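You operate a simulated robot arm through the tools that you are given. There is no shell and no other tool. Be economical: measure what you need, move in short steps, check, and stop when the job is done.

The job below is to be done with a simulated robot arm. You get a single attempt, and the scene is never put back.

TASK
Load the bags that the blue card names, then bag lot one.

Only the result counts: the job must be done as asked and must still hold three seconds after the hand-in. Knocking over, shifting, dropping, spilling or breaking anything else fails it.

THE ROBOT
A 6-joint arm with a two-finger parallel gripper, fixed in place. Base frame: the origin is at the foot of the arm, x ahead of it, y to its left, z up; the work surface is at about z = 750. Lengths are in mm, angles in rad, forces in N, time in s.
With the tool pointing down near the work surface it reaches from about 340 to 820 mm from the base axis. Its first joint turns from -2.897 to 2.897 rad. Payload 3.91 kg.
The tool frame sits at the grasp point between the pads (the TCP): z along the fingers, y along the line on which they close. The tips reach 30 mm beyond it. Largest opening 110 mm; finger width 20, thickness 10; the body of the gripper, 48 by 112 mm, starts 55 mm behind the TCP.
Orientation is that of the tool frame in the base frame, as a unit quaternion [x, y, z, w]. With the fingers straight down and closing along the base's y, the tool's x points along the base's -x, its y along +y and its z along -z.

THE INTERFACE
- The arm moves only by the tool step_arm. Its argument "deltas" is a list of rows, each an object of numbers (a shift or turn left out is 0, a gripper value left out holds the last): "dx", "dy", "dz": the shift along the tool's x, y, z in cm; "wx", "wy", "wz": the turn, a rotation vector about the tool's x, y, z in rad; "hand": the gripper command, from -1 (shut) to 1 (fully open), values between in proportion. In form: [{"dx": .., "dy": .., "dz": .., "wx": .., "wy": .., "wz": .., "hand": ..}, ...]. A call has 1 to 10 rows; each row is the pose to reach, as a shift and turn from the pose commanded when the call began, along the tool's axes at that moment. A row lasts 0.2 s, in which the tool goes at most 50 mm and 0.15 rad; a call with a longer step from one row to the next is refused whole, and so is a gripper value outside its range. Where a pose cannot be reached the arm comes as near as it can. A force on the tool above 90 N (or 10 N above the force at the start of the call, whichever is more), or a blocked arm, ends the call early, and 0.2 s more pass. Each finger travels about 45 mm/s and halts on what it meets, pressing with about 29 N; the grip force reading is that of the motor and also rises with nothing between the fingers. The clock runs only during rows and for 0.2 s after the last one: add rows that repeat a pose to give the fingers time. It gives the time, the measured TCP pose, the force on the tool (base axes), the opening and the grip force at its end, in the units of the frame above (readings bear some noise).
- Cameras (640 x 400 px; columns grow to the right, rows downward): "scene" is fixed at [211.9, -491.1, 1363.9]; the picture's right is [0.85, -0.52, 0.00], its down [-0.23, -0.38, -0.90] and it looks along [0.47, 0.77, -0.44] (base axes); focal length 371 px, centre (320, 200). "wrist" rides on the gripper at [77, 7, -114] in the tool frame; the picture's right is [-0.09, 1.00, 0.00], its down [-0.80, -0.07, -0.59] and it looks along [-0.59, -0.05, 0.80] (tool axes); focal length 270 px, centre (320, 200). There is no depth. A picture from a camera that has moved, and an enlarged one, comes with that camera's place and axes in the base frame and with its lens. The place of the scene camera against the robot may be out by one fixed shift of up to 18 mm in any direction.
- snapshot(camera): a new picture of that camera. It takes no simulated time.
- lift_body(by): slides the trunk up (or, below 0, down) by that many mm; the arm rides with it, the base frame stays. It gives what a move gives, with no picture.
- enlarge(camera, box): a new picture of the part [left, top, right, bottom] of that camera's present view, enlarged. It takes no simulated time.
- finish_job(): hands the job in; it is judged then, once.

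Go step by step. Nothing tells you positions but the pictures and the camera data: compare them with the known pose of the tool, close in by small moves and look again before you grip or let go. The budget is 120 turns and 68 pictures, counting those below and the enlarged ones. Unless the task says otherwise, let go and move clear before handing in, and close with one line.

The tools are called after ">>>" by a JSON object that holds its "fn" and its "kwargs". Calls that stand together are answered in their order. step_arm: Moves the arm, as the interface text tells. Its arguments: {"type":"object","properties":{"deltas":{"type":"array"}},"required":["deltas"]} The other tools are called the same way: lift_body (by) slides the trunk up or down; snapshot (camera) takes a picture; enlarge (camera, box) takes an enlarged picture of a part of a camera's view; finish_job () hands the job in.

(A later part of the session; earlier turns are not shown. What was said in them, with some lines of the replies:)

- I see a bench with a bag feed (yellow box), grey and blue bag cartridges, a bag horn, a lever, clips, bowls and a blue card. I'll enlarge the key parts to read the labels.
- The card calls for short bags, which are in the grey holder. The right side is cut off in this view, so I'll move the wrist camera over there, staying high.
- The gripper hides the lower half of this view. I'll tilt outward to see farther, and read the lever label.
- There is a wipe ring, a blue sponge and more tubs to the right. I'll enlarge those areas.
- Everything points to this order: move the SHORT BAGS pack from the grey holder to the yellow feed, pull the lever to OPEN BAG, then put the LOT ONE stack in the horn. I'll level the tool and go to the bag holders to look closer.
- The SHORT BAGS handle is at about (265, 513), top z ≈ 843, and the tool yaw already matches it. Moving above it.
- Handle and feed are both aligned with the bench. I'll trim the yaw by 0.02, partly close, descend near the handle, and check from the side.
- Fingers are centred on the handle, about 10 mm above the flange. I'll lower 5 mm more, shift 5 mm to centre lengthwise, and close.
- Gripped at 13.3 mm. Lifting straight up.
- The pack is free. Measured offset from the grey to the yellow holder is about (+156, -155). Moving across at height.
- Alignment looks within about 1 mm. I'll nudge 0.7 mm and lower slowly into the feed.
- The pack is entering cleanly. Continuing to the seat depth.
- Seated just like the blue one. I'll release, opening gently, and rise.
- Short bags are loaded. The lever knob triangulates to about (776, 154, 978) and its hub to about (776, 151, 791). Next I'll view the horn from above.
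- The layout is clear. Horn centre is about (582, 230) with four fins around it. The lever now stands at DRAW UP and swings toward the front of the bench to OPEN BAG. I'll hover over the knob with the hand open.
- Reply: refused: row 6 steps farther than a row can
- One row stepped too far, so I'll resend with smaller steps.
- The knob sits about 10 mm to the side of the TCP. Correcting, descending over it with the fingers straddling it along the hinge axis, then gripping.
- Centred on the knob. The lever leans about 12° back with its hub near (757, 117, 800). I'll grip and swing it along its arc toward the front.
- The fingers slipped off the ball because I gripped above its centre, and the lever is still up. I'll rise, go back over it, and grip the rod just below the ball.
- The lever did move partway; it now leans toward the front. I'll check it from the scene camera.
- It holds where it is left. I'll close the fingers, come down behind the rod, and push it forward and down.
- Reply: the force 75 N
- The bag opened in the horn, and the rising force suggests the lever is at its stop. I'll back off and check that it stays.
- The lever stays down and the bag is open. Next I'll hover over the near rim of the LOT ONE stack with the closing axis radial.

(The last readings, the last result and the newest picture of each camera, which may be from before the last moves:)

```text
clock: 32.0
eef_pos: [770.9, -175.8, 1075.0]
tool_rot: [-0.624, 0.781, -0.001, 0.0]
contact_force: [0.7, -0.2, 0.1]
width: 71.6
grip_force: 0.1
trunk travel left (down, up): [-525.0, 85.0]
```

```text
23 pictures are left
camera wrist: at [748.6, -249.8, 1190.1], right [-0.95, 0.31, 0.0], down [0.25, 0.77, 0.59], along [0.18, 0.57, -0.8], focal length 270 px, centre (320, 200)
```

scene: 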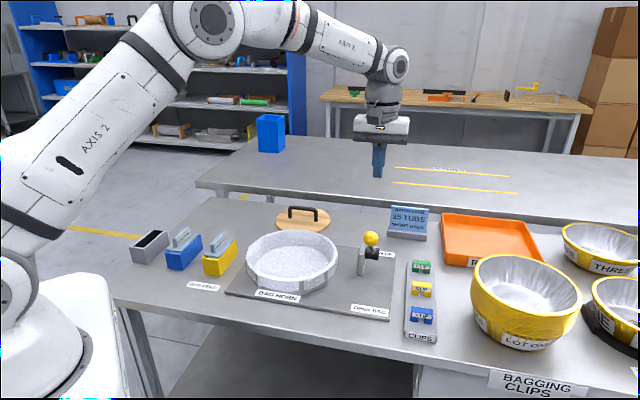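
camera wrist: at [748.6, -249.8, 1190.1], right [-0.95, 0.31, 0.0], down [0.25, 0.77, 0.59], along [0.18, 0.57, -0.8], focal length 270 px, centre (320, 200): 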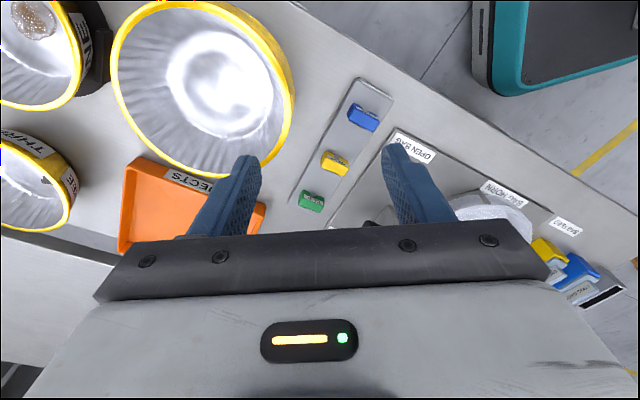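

The stack's rim is at z ≈ 863, about 205 mm across, with its near edge around (805, -174). I'll tilt the fingers outward by 0.3 rad to follow the wall and keep within reach, open fully, and move closer to look.

>>> {"fn": "step_arm", "kwargs": {"deltas": [{"wx": 0.1, "dy": -0.6, "dz": 3, "hand": 0.3}, {"wx": 0.2, "dy": -1.2, "dx": -0.3, "dz": 7}, {"wx": 0.3, "dy": -1.8, "dx": -0.5, "dz": 11.5}]}}

>>> {"fn": "snapshot", "kwargs": {"camera": "wrist"}}

>>> {"fn": "enlarge", "kwargs": {"camera": "scene", "box": [400, 160, 640, 360]}}

```text
clock: 32.8
eef_pos: [789.7, -174.2, 959.2]
tool_rot: [-0.617, 0.773, -0.116, 0.093]
contact_force: [-0.2, 0.4, 0.5]
width: 71.3
grip_force: 0.0
trunk travel left (down, up): [-525.0, 85.0]
```

```text
22 pictures are left
camera wrist: at [733.6, -240.3, 1066.2], right [-0.91, 0.3, -0.3], down [0.07, 0.81, 0.59], along [0.41, 0.51, -0.75], focal length 270 px, centre (320, 200)
```

wrist: 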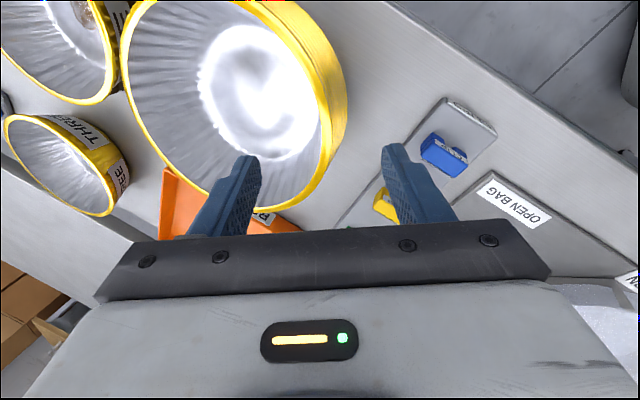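

```text
2.00 times, centred on (520, 260) of scene
camera zoom: at [211.9, -491.1, 1363.9], right [0.85, -0.52, 0.0], down [-0.23, -0.38, -0.9], along [0.47, 0.77, -0.44], focal length 741 px, centre (-80, 80)
```

zoom: 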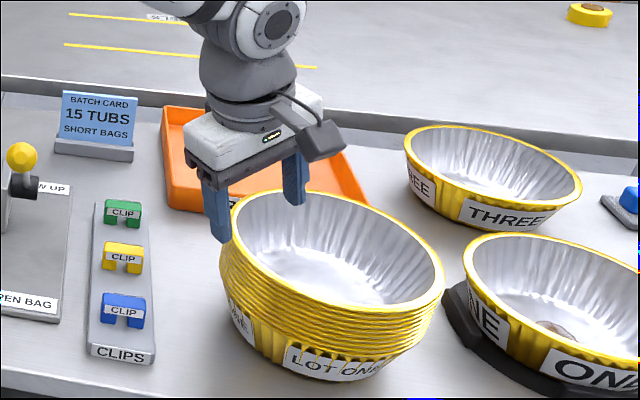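

The fingers straddle the near rim. Fit gives the stack centre as about (910, -195) with rim radius about 104. Descending partway along the tilted axis, then I'll check.

>>> {"fn": "step_arm", "kwargs": {"deltas": [{"dy": 0.5, "dz": 3}, {"dy": 1.1, "dz": 6}, {"dy": 1.1, "dz": 8.3}]}}

>>> {"fn": "enlarge", "kwargs": {"camera": "scene", "box": [460, 210, 600, 360]}}

>>> {"fn": "snapshot", "kwargs": {"camera": "wrist"}}

```text
clock: 33.6
eef_pos: [801.6, -176.9, 876.0]
tool_rot: [-0.617, 0.773, -0.117, 0.093]
contact_force: [0.2, -0.1, -0.4]
width: 71.4
grip_force: 0.1
trunk travel left (down, up): [-525.0, 85.0]
```

```text
2.67 times, centred on (530, 285) of scene
camera zoom: at [211.9, -491.1, 1363.9], right [0.85, -0.52, 0.0], down [-0.23, -0.38, -0.9], along [0.47, 0.77, -0.44], focal length 989 px, centre (-240, -27)
```

zoom: 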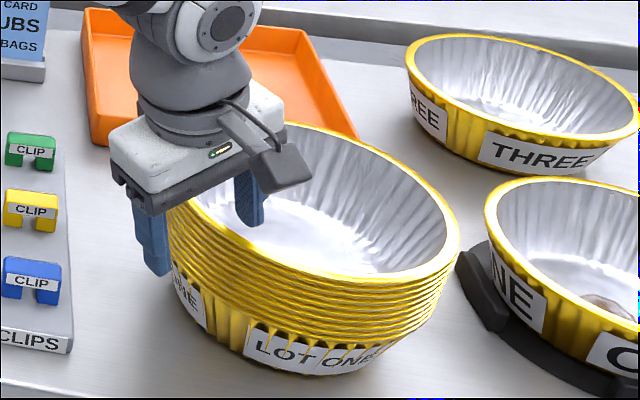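

```text
19 pictures are left
camera wrist: at [746.6, -243.8, 984.2], right [-0.91, 0.3, -0.29], down [0.07, 0.81, 0.59], along [0.41, 0.51, -0.75], focal length 270 px, centre (320, 200)
```

wrist: 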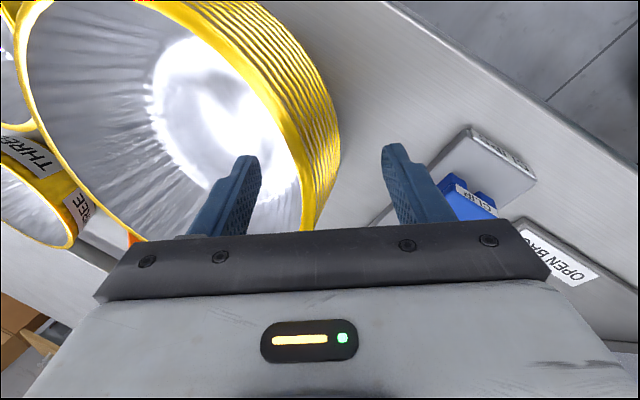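

Fingers are well placed on both sides. Going about 28 mm deeper and closing.

>>> {"fn": "step_arm", "kwargs": {"deltas": [{"dz": 1.5}, {"dz": 2.8}, {"dz": 2.8, "hand": -1}, {"dz": 2.8}, {"dz": 2.8}, {"dz": 2.8}, {"dz": 2.8}, {"dz": 2.8}]}}

>>> {"fn": "enlarge", "kwargs": {"camera": "scene", "box": [460, 210, 600, 360]}}

```text
clock: 35.4
eef_pos: [810.1, -179.0, 850.2]
tool_rot: [-0.617, 0.773, -0.117, 0.094]
contact_force: [0.2, -0.1, -1.6]
width: 13.6
grip_force: 29.0
trunk travel left (down, up): [-525.0, 85.0]
```

```text
2.67 times, centred on (530, 285) of scene
camera zoom: at [211.9, -491.1, 1363.9], right [0.85, -0.52, 0.0], down [-0.23, -0.38, -0.9], along [0.47, 0.77, -0.44], focal length 989 px, centre (-240, -27)
```

zoom: 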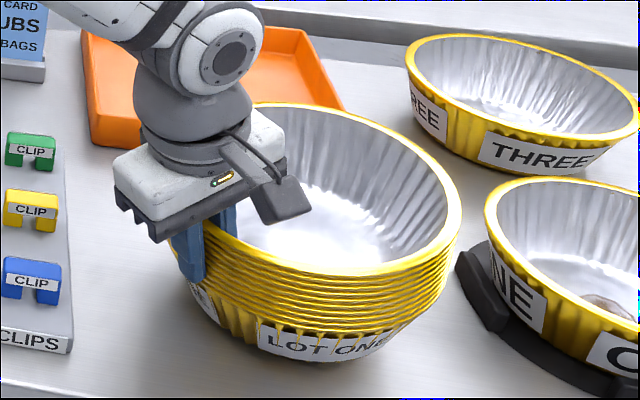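

Held at 13.6 mm; the stack has tipped slightly to match the finger tilt. Lifting a little, straight up, to see how it hangs.

>>> {"fn": "step_arm", "kwargs": {"deltas": [{"dz": -0.48, "dy": -0.15}, {"dz": -0.95, "dy": -0.3}, {"dz": -1.9, "dy": -0.6}, {"dz": -2.85, "dy": -0.9}, {"dz": -3.8, "dy": -1.2}]}}

>>> {"fn": "enlarge", "kwargs": {"camera": "scene", "box": [440, 200, 620, 360]}}

```text
clock: 36.6
eef_pos: [810.8, -179.5, 890.6]
tool_rot: [-0.617, 0.773, -0.116, 0.093]
contact_force: [0.7, -0.3, -2.2]
width: 13.7
grip_force: 28.8
trunk travel left (down, up): [-525.0, 85.0]
```

```text
2.50 times, centred on (530, 280) of scene
camera zoom: at [211.9, -491.1, 1363.9], right [0.85, -0.52, 0.0], down [-0.23, -0.38, -0.9], along [0.47, 0.77, -0.44], focal length 927 px, centre (-205, 0)
```

zoom: 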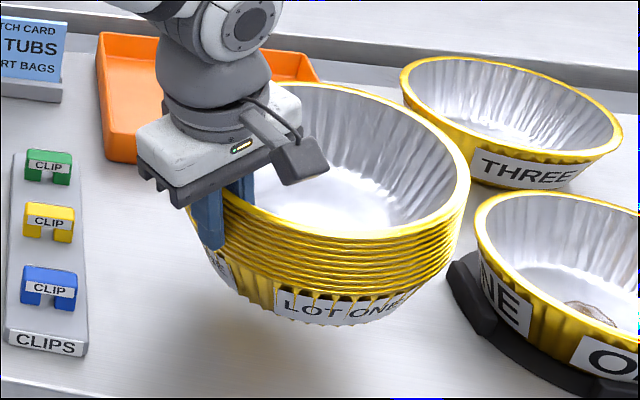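

The stack lifts as one piece, weighing about 2 N. I'll raise it clear, level it by about 0.11 rad, and pull it inward.

>>> {"fn": "step_arm", "kwargs": {"deltas": [{"dy": -1.2, "dz": -3.8}, {"dy": -2.4, "dz": -7.6, "wx": -0.04}, {"dy": -3.6, "dz": -11.4, "wx": -0.08}, {"dy": -4.73, "dz": -15.3, "wx": -0.11}, {"dy": -1.55, "dz": -16.3, "wx": -0.11}, {"dy": 1.6, "dz": -17.2, "wx": -0.11}, {"dy": 4.82, "dz": -18.2, "wx": -0.11}]}}

>>> {"fn": "snapshot", "kwargs": {"camera": "scene"}}

```text
clock: 38.2
eef_pos: [712.3, -158.2, 1049.5]
tool_rot: [-0.621, 0.778, -0.074, 0.059]
contact_force: [-0.4, -0.7, -1.3]
width: 13.6
grip_force: 28.0
trunk travel left (down, up): [-525.0, 85.0]
```

```text
16 pictures are left
```

scene: 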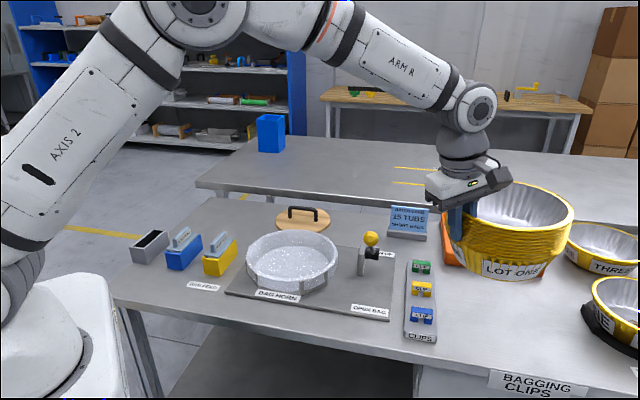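

The stack hangs level. Carrying it over to the horn at height while turning, so the grip point falls between two fins.

>>> {"fn": "step_arm", "kwargs": {"deltas": [{"dx": -3.28, "dy": 3.22, "dz": -0.62, "wy": -0.024, "wz": -0.124}, {"dx": -6.56, "dy": 6.45, "dz": -1.25, "wy": -0.048, "wz": -0.248}, {"dx": -9.84, "dy": 9.67, "dz": -1.87, "wy": -0.072, "wz": -0.372}, {"dx": -13.12, "dy": 12.9, "dz": -2.48, "wy": -0.0955, "wz": -0.4955}, {"dx": -16.4, "dy": 16.12, "dz": -3.1, "wy": -0.119, "wz": -0.619}, {"dx": -19.7, "dy": 19.34, "dz": -3.73, "wy": -0.143, "wz": -0.743}, {"dx": -22.95, "dy": 22.57, "dz": -4.35, "wy": -0.167, "wz": -0.867}, {"dx": -26.23, "dy": 25.79, "dz": -4.97, "wy": -0.191, "wz": -0.991}]}}

>>> {"fn": "snapshot", "kwargs": {"camera": "scene"}}

>>> {"fn": "snapshot", "kwargs": {"camera": "wrist"}}

```text
clock: 40.0
eef_pos: [512.6, 157.6, 1050.9]
tool_rot: [0.92, -0.38, 0.037, -0.087]
contact_force: [-0.4, -0.2, -1.0]
width: 13.4
grip_force: 28.8
trunk travel left (down, up): [-525.0, 85.0]
```

```text
15 pictures are left
```

scene: 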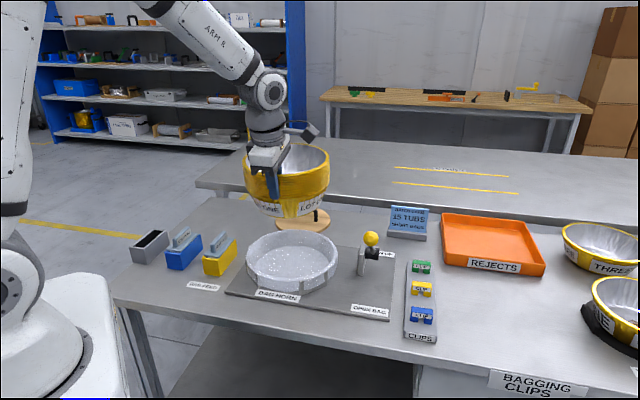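

```text
14 pictures are left
camera wrist: at [547.9, 83.5, 1161.8], right [-0.75, -0.63, -0.19], down [-0.6, 0.53, 0.6], along [-0.28, 0.56, -0.78], focal length 270 px, centre (320, 200)
```

wrist: 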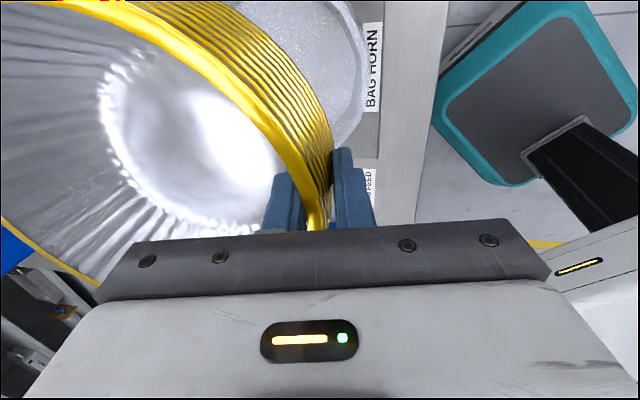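

Stack and bag look aligned in plan. Lowering to just above the bag rim to compare closely.

>>> {"fn": "step_arm", "kwargs": {"deltas": [{"dy": 0.83, "dz": 4.3}, {"dy": 1.6, "dz": 8.2}, {"dy": 2.08, "dz": 10.8}]}}

>>> {"fn": "enlarge", "kwargs": {"camera": "scene", "box": [210, 170, 370, 310]}}

```text
clock: 40.8
eef_pos: [514.3, 157.4, 940.4]
tool_rot: [0.92, -0.381, 0.037, -0.088]
contact_force: [0.4, 0.1, -1.8]
width: 13.4
grip_force: 29.6
trunk travel left (down, up): [-525.0, 85.0]
```

```text
2.86 times, centred on (290, 240) of scene
camera zoom: at [211.9, -491.1, 1363.9], right [0.85, -0.52, 0.0], down [-0.23, -0.38, -0.9], along [0.47, 0.77, -0.44], focal length 1059 px, centre (406, 86)
```

zoom: 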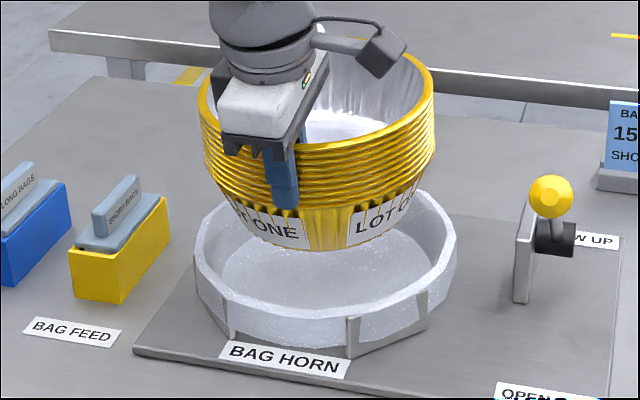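

The stack is rolled about 0.08 rad in the grip. I'll correct that and lower into the bag, stopping just above the floor.

>>> {"fn": "step_arm", "kwargs": {"deltas": [{"wy": -0.04, "dy": 0.2, "dz": 1}, {"wy": -0.08, "dy": 0.57, "dz": 2.95}, {"wy": -0.08, "dy": 0.95, "dz": 4.9}, {"wy": -0.08, "dy": 1.2, "dz": 6.2}]}}

>>> {"fn": "enlarge", "kwargs": {"camera": "scene", "box": [210, 190, 370, 310]}}

```text
clock: 41.8
eef_pos: [514.7, 156.4, 877.5]
tool_rot: [0.921, -0.376, 0.0, -0.103]
contact_force: [0.5, 0.3, -1.4]
width: 13.5
grip_force: 28.9
trunk travel left (down, up): [-525.0, 85.0]
```

```text
3.33 times, centred on (290, 250) of scene
camera zoom: at [211.9, -491.1, 1363.9], right [0.85, -0.52, 0.0], down [-0.23, -0.38, -0.9], along [0.47, 0.77, -0.44], focal length 1236 px, centre (420, 33)
```

zoom: 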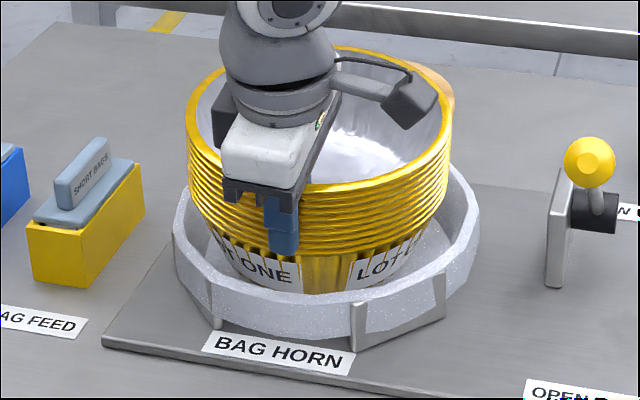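

>>> {"fn": "snapshot", "kwargs": {"camera": "wrist"}}

```text
11 pictures are left
camera wrist: at [557.2, 76.9, 982.2], right [-0.75, -0.63, -0.18], down [-0.57, 0.49, 0.66], along [-0.33, 0.6, -0.73], focal length 270 px, centre (320, 200)
```

wrist: 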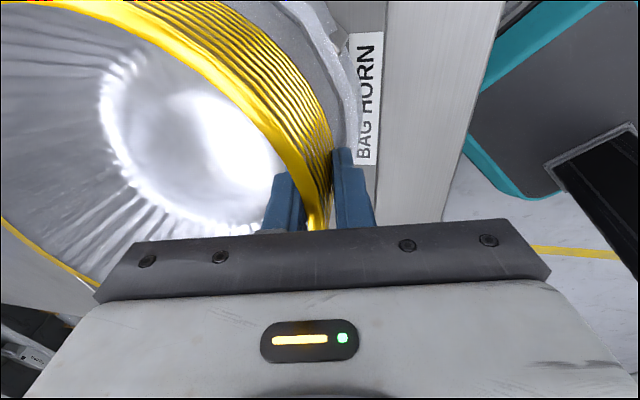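

Plan alignment holds. The last ~20 mm goes in small steps so I feel the floor.

>>> {"fn": "step_arm", "kwargs": {"deltas": [{"dx": 0.04, "dy": 0.095, "dz": 0.49}, {"dx": 0.08, "dy": 0.19, "dz": 0.98}, {"dx": 0.1, "dy": 0.24, "dz": 1.22}, {"dx": 0.116, "dy": 0.285, "dz": 1.47}]}}

```text
clock: 42.8
eef_pos: [515.7, 157.4, 863.4]
tool_rot: [0.92, -0.377, -0.001, -0.103]
contact_force: [-1.0, -1.5, 4.7]
width: 13.5
grip_force: 28.8
trunk travel left (down, up): [-525.0, 85.0]
```

>>> {"fn": "enlarge", "kwargs": {"camera": "scene", "box": [210, 190, 370, 310]}}

```text
3.33 times, centred on (290, 250) of scene
camera zoom: at [211.9, -491.1, 1363.9], right [0.85, -0.52, 0.0], down [-0.23, -0.38, -0.9], along [0.47, 0.77, -0.44], focal length 1236 px, centre (420, 33)
```

zoom: 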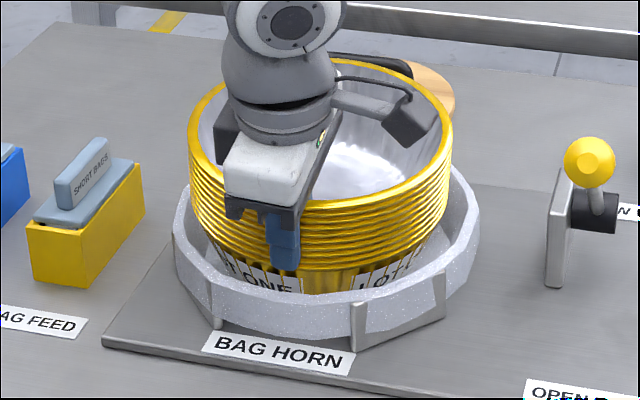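

First contact. I'll level it slightly, settle 2 mm more, then release slowly.

>>> {"fn": "step_arm", "kwargs": {"deltas": [{"wx": -0.02, "dz": 0.05}, {"wx": -0.04, "dz": 0.1}, {"wx": -0.04, "dx": 0.016, "dy": 0.04, "dz": 0.2}, {"wx": -0.04, "dx": 0.016, "dy": 0.04, "dz": 0.2}]}}

```text
clock: 43.8
eef_pos: [514.5, 158.6, 860.9]
tool_rot: [0.923, -0.376, -0.008, -0.085]
contact_force: [-5.0, -1.6, 12.2]
width: 13.2
grip_force: 29.3
trunk travel left (down, up): [-525.0, 85.0]
```

>>> {"fn": "step_arm", "kwargs": {"deltas": [{"hand": -0.6}, {"hand": -0.4}, {"hand": -0.4}, {"hand": -0.2}, {"hand": -0.2}]}}

>>> {"fn": "enlarge", "kwargs": {"camera": "scene", "box": [210, 190, 370, 310]}}

```text
clock: 45.0
eef_pos: [516.0, 156.9, 859.5]
tool_rot: [0.922, -0.377, -0.008, -0.084]
contact_force: [0.2, -0.9, -0.2]
width: 44.0
grip_force: 0.0
trunk travel left (down, up): [-525.0, 85.0]
```

```text
3.33 times, centred on (290, 250) of scene
camera zoom: at [211.9, -491.1, 1363.9], right [0.85, -0.52, 0.0], down [-0.23, -0.38, -0.9], along [0.47, 0.77, -0.44], focal length 1236 px, centre (420, 33)
```

zoom: 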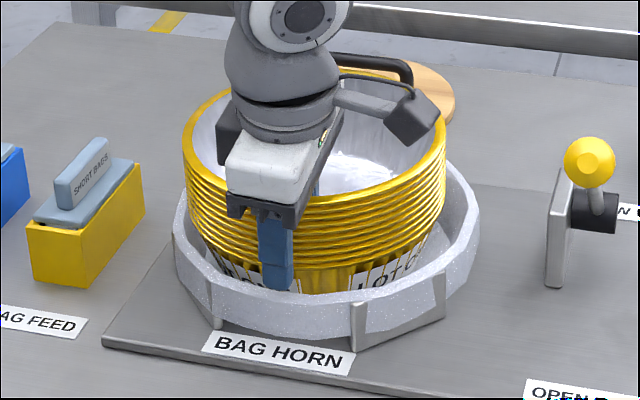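

Released and sitting flat in the bag. Retracting along the finger axis.

>>> {"fn": "step_arm", "kwargs": {"deltas": [{"dz": -2}, {"dz": -5}, {"dz": -9}, {"dz": -14}, {"dz": -19}, {"dz": -23}]}}

>>> {"fn": "enlarge", "kwargs": {"camera": "scene", "box": [200, 170, 400, 330]}}

```text
clock: 46.4
eef_pos: [500.7, 118.9, 1087.6]
tool_rot: [0.922, -0.377, -0.009, -0.084]
contact_force: [-0.7, -0.2, -0.2]
width: 44.2
grip_force: 0.0
trunk travel left (down, up): [-525.0, 85.0]
```

```text
2.50 times, centred on (300, 250) of scene
camera zoom: at [211.9, -491.1, 1363.9], right [0.85, -0.52, 0.0], down [-0.23, -0.38, -0.9], along [0.47, 0.77, -0.44], focal length 927 px, centre (370, 75)
```

zoom: 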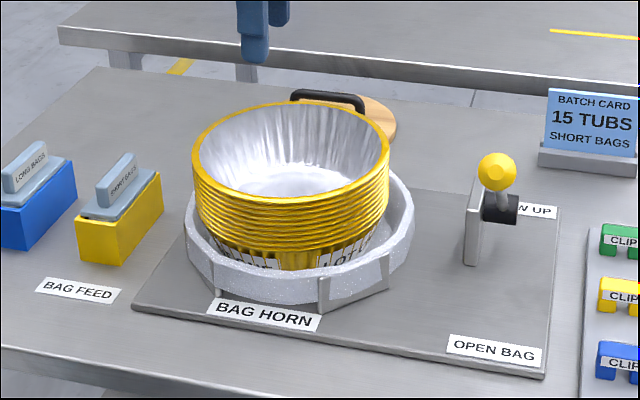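

The stack is standing in the opened bag. Now I'll return the lever to DRAW UP: close the fingers, level the tool, and get in front of the knob.

>>> {"fn": "step_arm", "kwargs": {"deltas": [{"dx": 4.6, "dy": 0.14, "dz": -0.4, "wx": -0.04, "wy": 0.02, "hand": -1}, {"dx": 9.2, "dy": 0.28, "dz": -0.8, "wx": -0.08, "wy": 0.04}, {"dx": 13.8, "dy": 0.42, "dz": -1.2, "wx": -0.12, "wy": 0.06}, {"dx": 18.4, "dy": 0.57, "dz": -1.58, "wx": -0.15, "wy": 0.08}]}}

>>> {"fn": "snapshot", "kwargs": {"camera": "wrist"}}

```text
clock: 47.4
eef_pos: [632.0, -16.0, 1084.1]
tool_rot: [0.926, -0.378, -0.001, 0.001]
contact_force: [0.3, 0.9, 0.1]
width: 0.0
grip_force: 29.2
trunk travel left (down, up): [-525.0, 85.0]
```

```text
7 pictures are left
camera wrist: at [683.7, -75.0, 1199.6], right [-0.76, -0.65, 0.0], down [-0.52, 0.61, 0.59], along [-0.39, 0.45, -0.8], focal length 270 px, centre (320, 200)
```

wrist: 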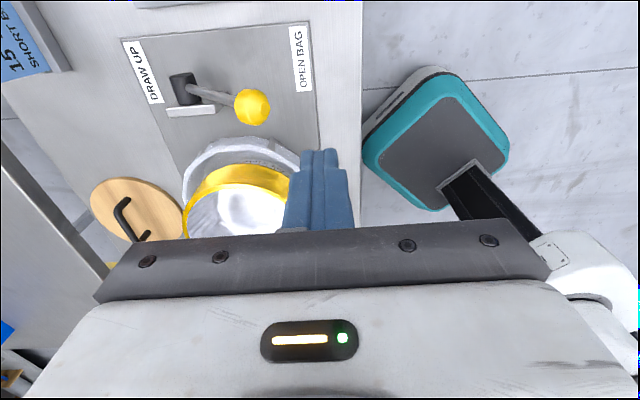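

The knob is at about (681, 32, 935), in line with the fingers. Descending in front of it and pushing it back up.

>>> {"fn": "step_arm", "kwargs": {"deltas": [{"dz": 4.7}, {"dz": 9.3}, {"dz": 13.9}, {"dy": -4.7, "dz": 13.9}, {"dy": -8.9, "dz": 12.9}, {"dy": -13.3, "dz": 11.9}, {"dy": -16.4, "dz": 11.4}, {"dy": -18.9, "dz": 11.4}, {"dy": -20.2, "dz": 11.4}]}}

>>> {"fn": "snapshot", "kwargs": {"camera": "scene"}}

```text
clock: 48.6
eef_pos: [689.5, 48.0, 970.2]
tool_rot: [0.925, -0.379, 0.004, -0.002]
contact_force: [-20.9, -2.5, 31.3]
width: 0.0
grip_force: 29.5
trunk travel left (down, up): [-525.0, 85.0]
stopped in row 6: the force on the tool passed its limit (the readings are from after the stop); the commanded pose is now the measured one
```

```text
6 pictures are left
```

scene: 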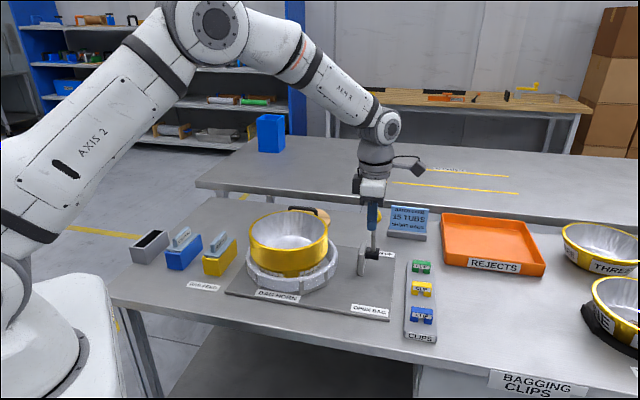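

The push was too brisk and hit the force limit partway, with the lever part-raised. Continuing more slowly.

>>> {"fn": "step_arm", "kwargs": {"deltas": [{"dy": -0.8, "dz": -0.3}, {"dy": -2, "dz": -0.5}, {"dy": -3.3, "dz": -0.6}, {"dy": -4.6, "dz": -0.6}, {"dy": -6, "dz": -0.6}, {"dy": -7.4, "dz": -0.6}, {"dy": -8.8, "dz": -0.6}, {"dy": -10, "dz": -0.6}, {"dy": -11, "dz": -0.6}]}}

>>> {"fn": "enlarge", "kwargs": {"camera": "scene", "box": [210, 160, 450, 320]}}

```text
clock: 50.6
eef_pos: [767.3, 125.8, 969.5]
tool_rot: [0.925, -0.38, -0.001, 0.001]
contact_force: [-12.6, -11.4, -0.8]
width: 0.0
grip_force: 28.8
trunk travel left (down, up): [-525.0, 85.0]
```

```text
2.50 times, centred on (330, 240) of scene
camera zoom: at [211.9, -491.1, 1363.9], right [0.85, -0.52, 0.0], down [-0.23, -0.38, -0.9], along [0.47, 0.77, -0.44], focal length 927 px, centre (295, 100)
```

zoom: 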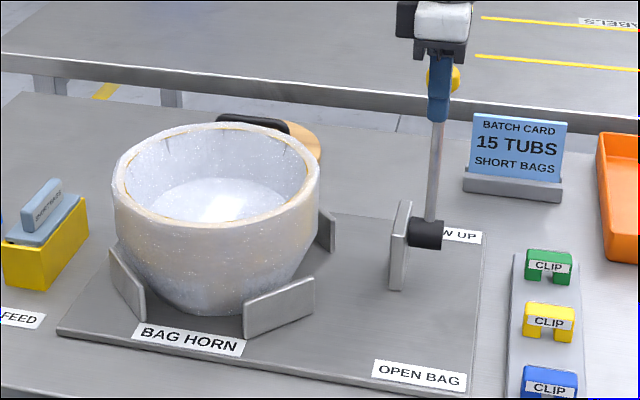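

The bag has drawn up around the stack. I'll back away from the lever and check the final state.

>>> {"fn": "step_arm", "kwargs": {"deltas": [{"dy": 1.5}, {"dy": 3.5}, {"dy": 5, "dz": -4}, {"dy": 6, "dz": -8.5}, {"dy": 6, "dz": -13}, {"dy": 6, "dz": -13}]}}

>>> {"fn": "enlarge", "kwargs": {"camera": "scene", "box": [220, 180, 440, 350]}}

```text
clock: 52.0
eef_pos: [730.1, 86.3, 1099.2]
tool_rot: [0.925, -0.379, 0.001, 0.0]
contact_force: [-0.3, 0.0, 0.1]
width: 0.0
grip_force: 28.8
trunk travel left (down, up): [-525.0, 85.0]
```

```text
2.35 times, centred on (330, 265) of scene
camera zoom: at [211.9, -491.1, 1363.9], right [0.85, -0.52, 0.0], down [-0.23, -0.38, -0.9], along [0.47, 0.77, -0.44], focal length 872 px, centre (296, 47)
```

zoom: 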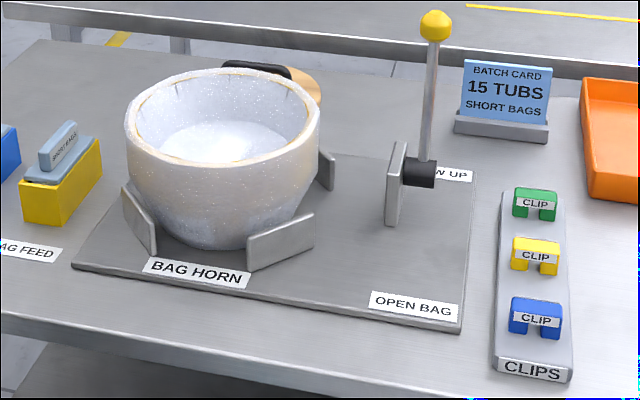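

The short bags are loaded, the bag is drawn up around the stack, the lever is back where it began, and the arm is clear. The task names no clip, so I'm leaving those alone and handing in.

>>> {"fn": "finish_job", "kwargs": {}}

```text
The job is handed in.
```

I moved the SHORT BAGS pack into the bag feed, set the LOT ONE stack in the opened bag, and drew the bag up around it; I handed it in without a clip, since the task didn't name one.
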